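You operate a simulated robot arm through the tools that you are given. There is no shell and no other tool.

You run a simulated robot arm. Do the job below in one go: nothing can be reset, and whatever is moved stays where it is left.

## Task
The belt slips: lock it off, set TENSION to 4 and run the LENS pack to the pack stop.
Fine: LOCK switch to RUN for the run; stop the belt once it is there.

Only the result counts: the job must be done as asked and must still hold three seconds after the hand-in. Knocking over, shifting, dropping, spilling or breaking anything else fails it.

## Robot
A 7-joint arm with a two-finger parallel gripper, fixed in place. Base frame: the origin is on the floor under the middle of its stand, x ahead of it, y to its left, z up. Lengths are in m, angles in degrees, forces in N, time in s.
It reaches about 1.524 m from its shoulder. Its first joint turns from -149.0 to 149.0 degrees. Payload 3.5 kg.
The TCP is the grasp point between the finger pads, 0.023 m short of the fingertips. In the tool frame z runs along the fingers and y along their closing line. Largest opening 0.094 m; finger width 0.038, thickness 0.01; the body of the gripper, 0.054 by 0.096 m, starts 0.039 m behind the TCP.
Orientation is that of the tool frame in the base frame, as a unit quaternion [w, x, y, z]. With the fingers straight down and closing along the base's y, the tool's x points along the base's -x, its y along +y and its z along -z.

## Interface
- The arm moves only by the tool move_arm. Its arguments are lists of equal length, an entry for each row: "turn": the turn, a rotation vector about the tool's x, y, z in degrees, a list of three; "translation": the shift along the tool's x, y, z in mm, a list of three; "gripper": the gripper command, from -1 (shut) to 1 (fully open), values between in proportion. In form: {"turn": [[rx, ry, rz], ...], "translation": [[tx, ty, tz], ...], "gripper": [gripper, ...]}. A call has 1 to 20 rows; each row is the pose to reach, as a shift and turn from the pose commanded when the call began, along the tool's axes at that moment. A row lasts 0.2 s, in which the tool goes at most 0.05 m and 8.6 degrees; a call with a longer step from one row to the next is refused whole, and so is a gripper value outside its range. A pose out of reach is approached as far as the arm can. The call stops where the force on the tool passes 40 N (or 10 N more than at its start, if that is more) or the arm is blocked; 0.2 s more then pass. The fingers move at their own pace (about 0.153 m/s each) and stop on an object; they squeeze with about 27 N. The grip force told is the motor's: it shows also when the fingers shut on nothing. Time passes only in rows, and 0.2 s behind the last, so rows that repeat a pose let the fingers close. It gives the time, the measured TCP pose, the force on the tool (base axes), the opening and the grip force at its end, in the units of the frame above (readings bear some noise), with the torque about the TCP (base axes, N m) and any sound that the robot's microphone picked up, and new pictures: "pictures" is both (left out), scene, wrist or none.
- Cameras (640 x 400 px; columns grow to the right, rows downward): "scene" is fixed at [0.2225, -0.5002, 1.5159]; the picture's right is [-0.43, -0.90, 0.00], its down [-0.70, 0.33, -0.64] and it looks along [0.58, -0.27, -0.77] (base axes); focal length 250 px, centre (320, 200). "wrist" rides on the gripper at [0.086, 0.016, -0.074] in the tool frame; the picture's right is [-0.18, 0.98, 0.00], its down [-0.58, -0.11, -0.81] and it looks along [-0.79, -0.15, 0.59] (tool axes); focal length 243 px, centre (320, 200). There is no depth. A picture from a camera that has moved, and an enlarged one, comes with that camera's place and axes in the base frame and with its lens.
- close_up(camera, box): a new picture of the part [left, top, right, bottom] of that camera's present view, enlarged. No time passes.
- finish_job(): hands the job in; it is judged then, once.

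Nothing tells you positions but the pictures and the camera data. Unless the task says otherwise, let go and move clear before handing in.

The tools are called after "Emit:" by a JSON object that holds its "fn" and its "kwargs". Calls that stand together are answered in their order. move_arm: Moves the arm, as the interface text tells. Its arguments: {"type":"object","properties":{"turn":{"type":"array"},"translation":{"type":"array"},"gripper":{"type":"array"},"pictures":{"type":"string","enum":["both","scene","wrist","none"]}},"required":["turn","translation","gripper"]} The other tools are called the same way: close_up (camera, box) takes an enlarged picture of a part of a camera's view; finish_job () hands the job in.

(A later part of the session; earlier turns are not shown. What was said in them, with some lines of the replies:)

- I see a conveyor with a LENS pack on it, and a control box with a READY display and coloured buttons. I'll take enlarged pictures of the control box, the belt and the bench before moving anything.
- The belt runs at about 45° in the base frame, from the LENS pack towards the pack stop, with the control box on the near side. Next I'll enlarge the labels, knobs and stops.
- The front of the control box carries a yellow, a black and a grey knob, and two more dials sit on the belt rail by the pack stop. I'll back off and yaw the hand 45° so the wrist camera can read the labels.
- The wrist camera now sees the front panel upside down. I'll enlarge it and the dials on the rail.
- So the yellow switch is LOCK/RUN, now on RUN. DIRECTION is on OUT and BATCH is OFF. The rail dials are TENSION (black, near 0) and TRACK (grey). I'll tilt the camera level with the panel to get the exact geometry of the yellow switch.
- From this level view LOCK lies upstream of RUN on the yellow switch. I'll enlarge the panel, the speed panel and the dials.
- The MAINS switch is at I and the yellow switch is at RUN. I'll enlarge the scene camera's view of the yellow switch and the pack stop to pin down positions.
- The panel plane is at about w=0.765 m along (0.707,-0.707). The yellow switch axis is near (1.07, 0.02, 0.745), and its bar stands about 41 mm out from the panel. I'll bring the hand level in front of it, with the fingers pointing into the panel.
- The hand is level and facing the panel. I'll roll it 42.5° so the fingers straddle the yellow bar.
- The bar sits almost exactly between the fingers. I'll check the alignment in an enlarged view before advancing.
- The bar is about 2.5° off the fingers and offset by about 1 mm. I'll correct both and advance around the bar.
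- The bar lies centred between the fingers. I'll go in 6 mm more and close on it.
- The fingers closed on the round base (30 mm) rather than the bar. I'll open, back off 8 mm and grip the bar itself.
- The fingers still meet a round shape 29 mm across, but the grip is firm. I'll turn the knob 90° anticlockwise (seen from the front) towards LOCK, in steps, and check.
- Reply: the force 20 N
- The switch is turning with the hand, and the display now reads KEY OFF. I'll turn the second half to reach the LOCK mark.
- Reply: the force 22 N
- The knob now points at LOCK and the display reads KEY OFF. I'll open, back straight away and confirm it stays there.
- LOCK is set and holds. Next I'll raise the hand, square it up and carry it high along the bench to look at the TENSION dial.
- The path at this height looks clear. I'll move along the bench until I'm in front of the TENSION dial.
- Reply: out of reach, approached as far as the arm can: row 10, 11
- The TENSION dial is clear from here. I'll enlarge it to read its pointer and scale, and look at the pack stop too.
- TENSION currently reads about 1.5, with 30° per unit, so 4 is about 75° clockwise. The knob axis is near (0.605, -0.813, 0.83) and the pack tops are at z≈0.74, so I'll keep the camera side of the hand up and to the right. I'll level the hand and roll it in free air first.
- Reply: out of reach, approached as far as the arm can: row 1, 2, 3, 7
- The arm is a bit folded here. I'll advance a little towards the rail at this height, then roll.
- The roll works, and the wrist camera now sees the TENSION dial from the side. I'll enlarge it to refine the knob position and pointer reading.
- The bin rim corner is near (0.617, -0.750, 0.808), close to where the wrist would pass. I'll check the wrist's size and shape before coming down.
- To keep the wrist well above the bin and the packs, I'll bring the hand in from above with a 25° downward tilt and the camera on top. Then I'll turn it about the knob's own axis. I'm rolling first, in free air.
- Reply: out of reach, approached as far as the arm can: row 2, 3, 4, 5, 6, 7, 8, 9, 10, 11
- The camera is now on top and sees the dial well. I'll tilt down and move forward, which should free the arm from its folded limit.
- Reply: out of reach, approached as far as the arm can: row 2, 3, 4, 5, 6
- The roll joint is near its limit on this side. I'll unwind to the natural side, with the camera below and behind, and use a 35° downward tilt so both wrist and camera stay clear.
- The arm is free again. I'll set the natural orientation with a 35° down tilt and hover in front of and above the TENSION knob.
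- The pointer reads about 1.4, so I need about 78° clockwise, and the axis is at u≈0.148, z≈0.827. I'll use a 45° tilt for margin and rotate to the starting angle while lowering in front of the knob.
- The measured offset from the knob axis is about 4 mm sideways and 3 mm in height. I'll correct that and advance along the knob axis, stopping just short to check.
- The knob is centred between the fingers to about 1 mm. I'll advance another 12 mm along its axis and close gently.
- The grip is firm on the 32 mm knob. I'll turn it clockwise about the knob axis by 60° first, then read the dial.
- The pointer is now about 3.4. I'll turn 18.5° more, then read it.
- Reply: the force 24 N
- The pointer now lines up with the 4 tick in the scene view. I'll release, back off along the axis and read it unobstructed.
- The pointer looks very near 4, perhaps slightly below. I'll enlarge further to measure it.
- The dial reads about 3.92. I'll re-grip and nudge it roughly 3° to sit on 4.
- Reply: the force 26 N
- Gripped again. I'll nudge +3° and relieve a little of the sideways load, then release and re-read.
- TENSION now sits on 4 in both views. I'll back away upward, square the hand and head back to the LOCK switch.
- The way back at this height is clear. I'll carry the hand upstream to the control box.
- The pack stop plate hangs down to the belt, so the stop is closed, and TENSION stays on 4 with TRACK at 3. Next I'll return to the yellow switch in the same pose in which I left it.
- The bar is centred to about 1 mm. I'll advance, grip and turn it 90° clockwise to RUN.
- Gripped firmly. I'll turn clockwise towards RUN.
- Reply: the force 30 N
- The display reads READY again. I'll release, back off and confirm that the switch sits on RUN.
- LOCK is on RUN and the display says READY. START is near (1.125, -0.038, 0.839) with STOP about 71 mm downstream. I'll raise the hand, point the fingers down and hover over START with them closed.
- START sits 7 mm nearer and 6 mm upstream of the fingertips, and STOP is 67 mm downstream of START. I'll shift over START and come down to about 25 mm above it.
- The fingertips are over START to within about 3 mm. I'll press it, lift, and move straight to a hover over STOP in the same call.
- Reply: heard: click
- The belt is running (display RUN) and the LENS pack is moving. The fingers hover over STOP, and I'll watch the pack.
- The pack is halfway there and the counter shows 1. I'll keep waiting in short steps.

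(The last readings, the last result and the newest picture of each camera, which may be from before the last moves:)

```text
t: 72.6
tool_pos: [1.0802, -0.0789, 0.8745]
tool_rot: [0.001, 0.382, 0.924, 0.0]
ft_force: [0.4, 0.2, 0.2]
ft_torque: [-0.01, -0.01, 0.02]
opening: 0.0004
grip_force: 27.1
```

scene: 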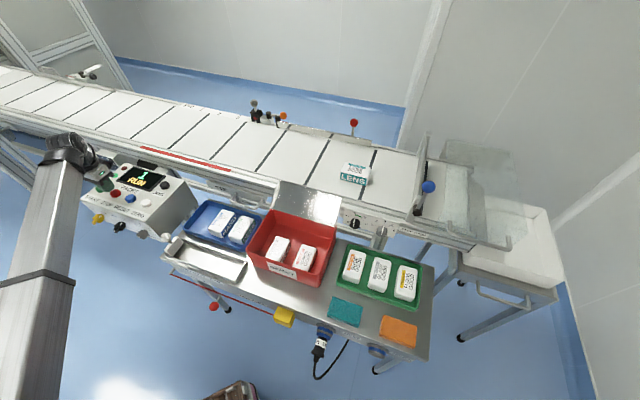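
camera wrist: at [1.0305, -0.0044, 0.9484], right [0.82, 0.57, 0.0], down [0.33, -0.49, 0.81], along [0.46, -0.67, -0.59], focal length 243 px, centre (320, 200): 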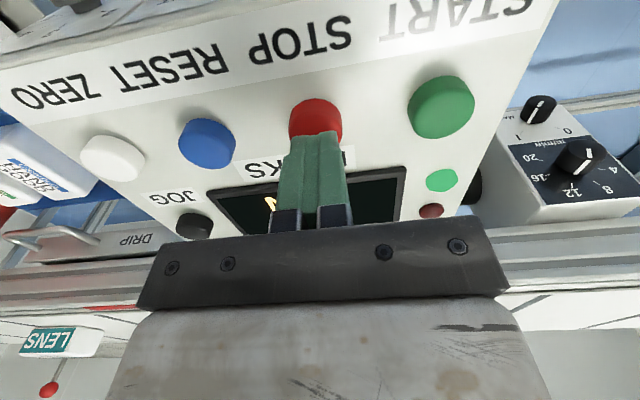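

It is nearly there, so I'll wait about another second and look again.

Emit:
{"fn": "move_arm", "kwargs": {"turn": [[0, 0, 0], [0, 0, 0], [0, 0, 0], [0, 0, 0], [0, 0, 0]], "translation": [[0, 0, 0], [0, 0, 0], [0, 0, 0], [0, 0, 0], [0, 0, 0]], "gripper": [-1, -1, -1, -1, -1], "pictures": "scene"}}

Emit:
{"fn": "close_up", "kwargs": {"camera": "scene", "box": [340, 130, 460, 240]}}

```text
t: 73.8
tool_pos: [1.0799, -0.0781, 0.8742]
tool_rot: [0.001, 0.381, 0.924, 0.0]
ft_force: [-0.5, -0.1, 0.2]
ft_torque: [-0.02, -0.04, 0.0]
opening: 0.0
grip_force: 27.2
```

scene: 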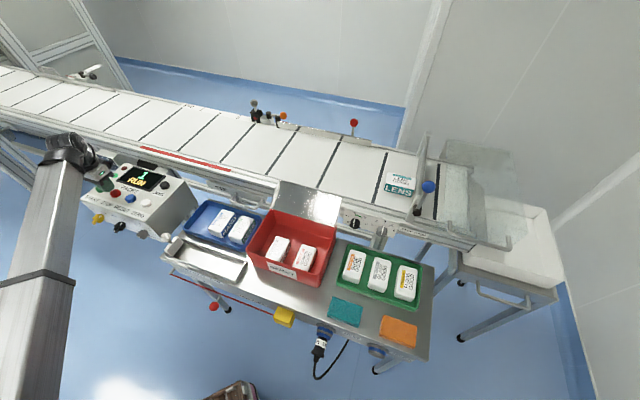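

```text
3.64 times, centred on (400, 185) of scene
camera zoom: at [0.2225, -0.5002, 1.5159], right [-0.43, -0.9, 0.0], down [-0.7, 0.33, -0.64], along [0.58, -0.27, -0.77], focal length 910 px, centre (29, 254)
```

zoom: 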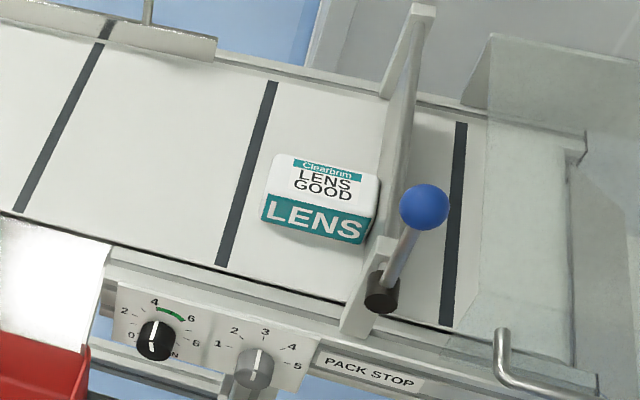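

The LENS pack is up against the pack stop. I'll press STOP now and lift clear.

Emit:
{"fn": "move_arm", "kwargs": {"turn": [[0, 0, 0], [0, 0, 0], [0, 0, 0], [0, 0, 0], [0, 0, 0], [0, 0, 0], [0, 0, 0], [0, 0, 0]], "translation": [[0, 0, 10], [0, 0, 16], [0, 0, 20], [0, 0, 24], [0, 0, 25], [0, 0, 10], [0, 0, -20], [0, 0, -60]], "gripper": [-1, -1, -1, -1, -1, -1, -1, -1]}}

Emit:
{"fn": "close_up", "kwargs": {"camera": "scene", "box": [60, 100, 220, 220]}}

Emit:
{"fn": "close_up", "kwargs": {"camera": "scene", "box": [340, 130, 460, 240]}}

```text
t: 75.6
tool_pos: [1.0807, -0.0807, 0.935]
tool_rot: [0.0, 0.381, 0.924, 0.0]
ft_force: [0.1, -0.3, 0.0]
ft_torque: [0.01, -0.01, -0.02]
opening: 0.0003
grip_force: 27.4
heard: click
camera wrist: at [1.0309, -0.0073, 1.0086], right [0.82, 0.57, 0.0], down [0.33, -0.49, 0.81], along [0.46, -0.67, -0.59], focal length 243 px, centre (320, 200)
```

scene: 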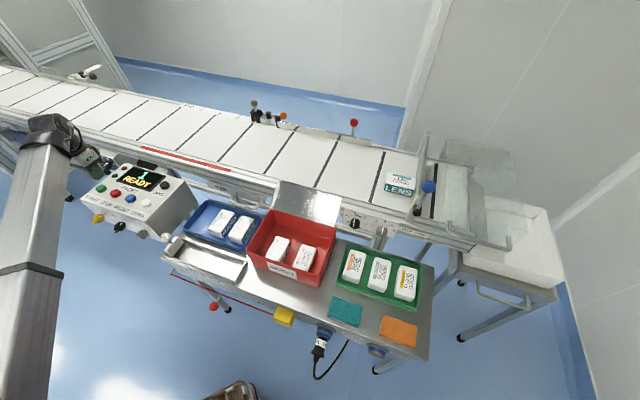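
wrist: 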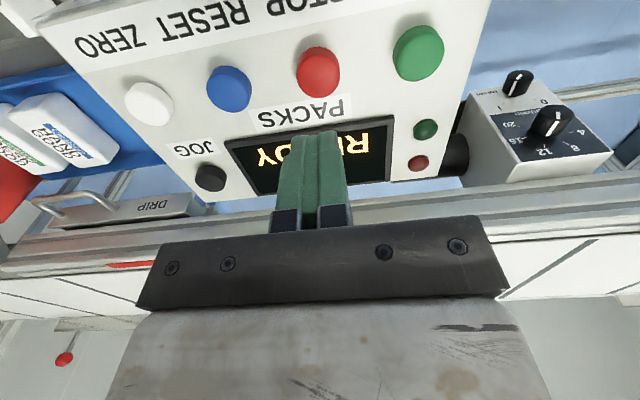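

```text
3.33 times, centred on (140, 160) of scene
camera zoom: at [0.2225, -0.5002, 1.5159], right [-0.43, -0.9, 0.0], down [-0.7, 0.33, -0.64], along [0.58, -0.27, -0.77], focal length 834 px, centre (920, 333)
```

zoom: 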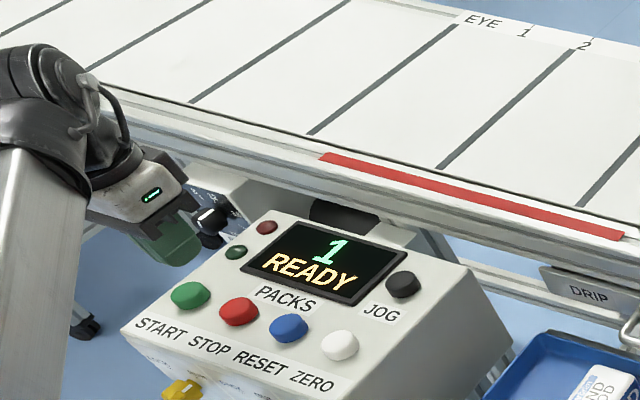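

```text
3.64 times, centred on (400, 185) of scene
camera zoom: at [0.2225, -0.5002, 1.5159], right [-0.43, -0.9, 0.0], down [-0.7, 0.33, -0.64], along [0.58, -0.27, -0.77], focal length 910 px, centre (29, 254)
```

zoom: 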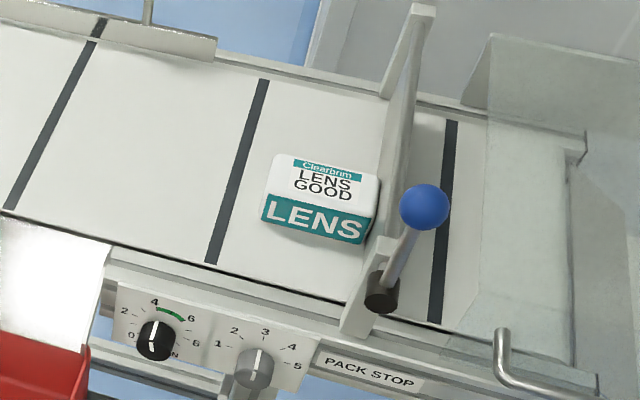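

The belt is stopped (READY, count 1), with the LENS pack resting against the pack stop and TENSION on 4. I'll move the hand clear and take one last check of everything.

Emit:
{"fn": "move_arm", "kwargs": {"turn": [[0, 0, 0], [0, 0, 0], [0, 0, 0], [0, 0, 0], [0, 0, 0], [0, 0, 0]], "translation": [[20, 0, -40], [50, 0, -80], [80, 0, -110], [110, 0, -140], [140, 0, -160], [140, 0, -160]], "gripper": [0, 0, 0, 0, 0, 0]}}

Emit:
{"fn": "close_up", "kwargs": {"camera": "scene", "box": [340, 130, 460, 240]}}

Emit:
{"fn": "close_up", "kwargs": {"camera": "scene", "box": [346, 208, 370, 226]}}

Emit:
{"fn": "close_up", "kwargs": {"camera": "scene", "box": [75, 145, 185, 240]}}

Emit:
{"fn": "close_up", "kwargs": {"camera": "scene", "box": [160, 180, 440, 360]}}

```text
t: 77.0
tool_pos: [0.983, 0.0217, 1.0942]
tool_rot: [0.0, 0.382, 0.924, -0.001]
ft_force: [0.0, 0.1, -0.4]
ft_torque: [-0.03, 0.0, 0.0]
opening: 0.0468
grip_force: 0.1
camera wrist: at [0.933, 0.0949, 1.1683], right [0.82, 0.57, 0.0], down [0.33, -0.49, 0.81], along [0.46, -0.67, -0.59], focal length 243 px, centre (320, 200)
```

scene: 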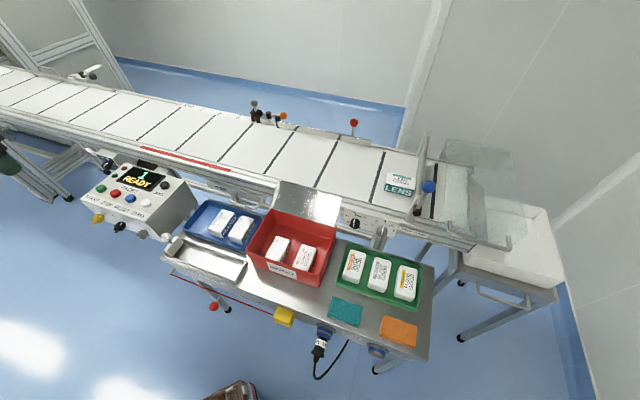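
wrist: 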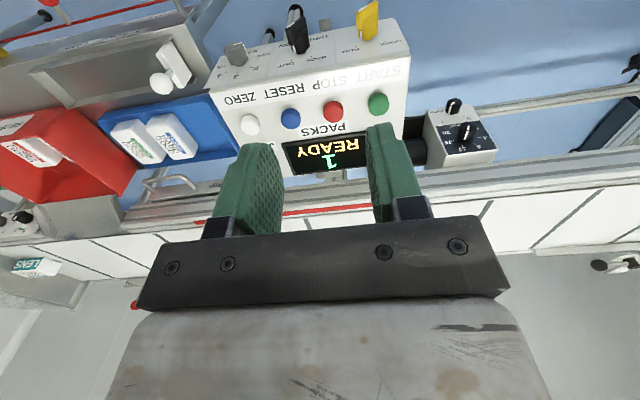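

```text
3.64 times, centred on (400, 185) of scene
camera zoom: at [0.2225, -0.5002, 1.5159], right [-0.43, -0.9, 0.0], down [-0.7, 0.33, -0.64], along [0.58, -0.27, -0.77], focal length 910 px, centre (29, 254)
```

zoom: 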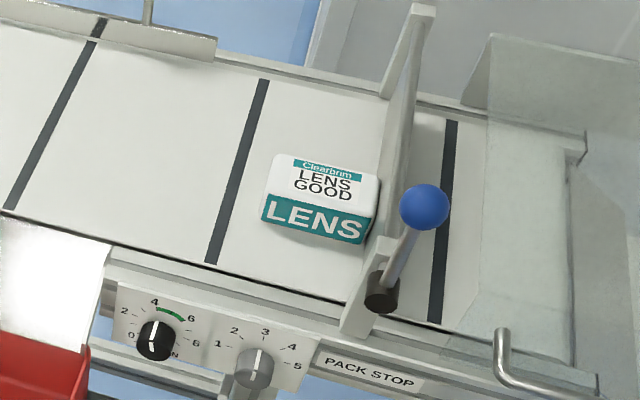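

```text
16.00 times, centred on (358, 217) of scene
camera zoom: at [0.2225, -0.5002, 1.5159], right [-0.43, -0.9, 0.0], down [-0.7, 0.33, -0.64], along [0.58, -0.27, -0.77], focal length 4003 px, centre (-288, -72)
```

zoom: 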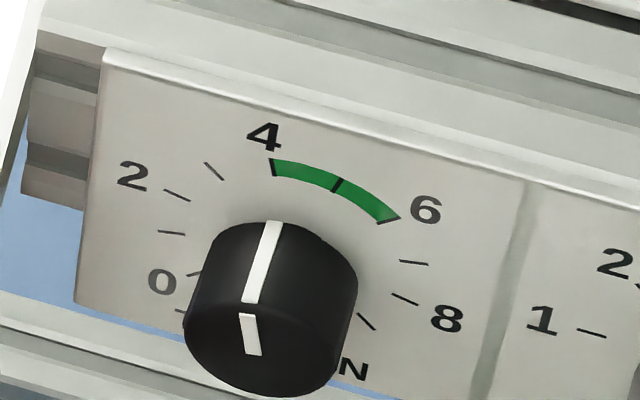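

```text
4.21 times, centred on (130, 192) of scene
camera zoom: at [0.2225, -0.5002, 1.5159], right [-0.43, -0.9, 0.0], down [-0.7, 0.33, -0.64], along [0.58, -0.27, -0.77], focal length 1053 px, centre (1120, 232)
```

zoom: 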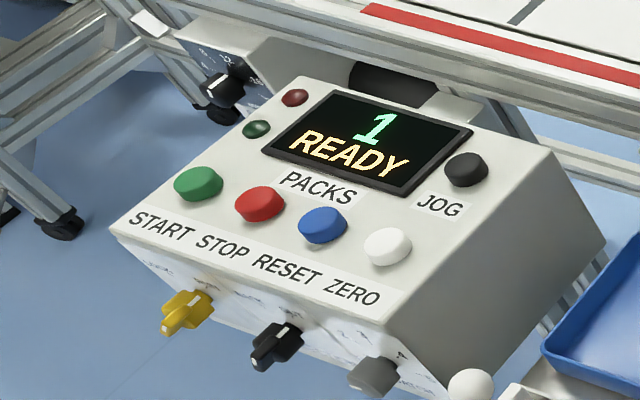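

```text
2.22 times, centred on (300, 270) of scene
camera zoom: at [0.2225, -0.5002, 1.5159], right [-0.43, -0.9, 0.0], down [-0.7, 0.33, -0.64], along [0.58, -0.27, -0.77], focal length 556 px, centre (364, 44)
```

zoom: 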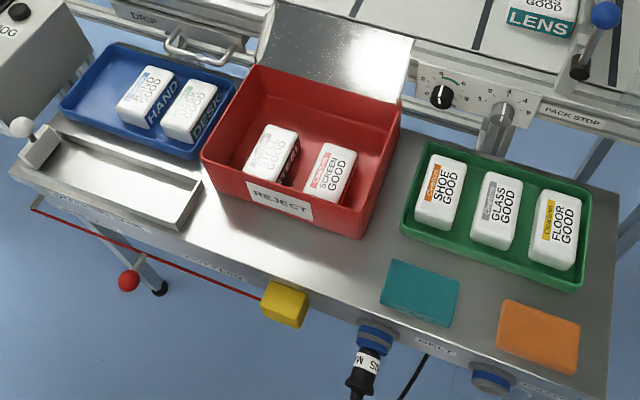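

Everything is in place. The LENS pack rests against the pack stop, the belt is stopped (READY), TENSION is on 4 and LOCK is at RUN. Nothing else has moved and the hand is clear, so I'm handing the job in.

Emit:
{"fn": "finish_job", "kwargs": {}}

```text
The job is handed in.
```

The LENS pack is resting against the pack stop and the belt is stopped. I've handed the job in; no verdict has come back yet.

- **Lock-off:** I turned the LOCK switch to LOCK before adjusting anything, and the display read KEY OFF.
- **TENSION:** The dial went from about 1.4 to 4. My first turn left it at about 3.92, so I gripped it again and nudged it onto the 4 mark.
- **Run:** I set LOCK back to RUN and pressed START. Once the pack reached the stop, I pressed STOP. The display now reads READY with a pack count of 1.
- **Final state:** LOCK is still at RUN. In the last pictures the packs, trays and other controls looked just as they did at the start, and the hand is clear.
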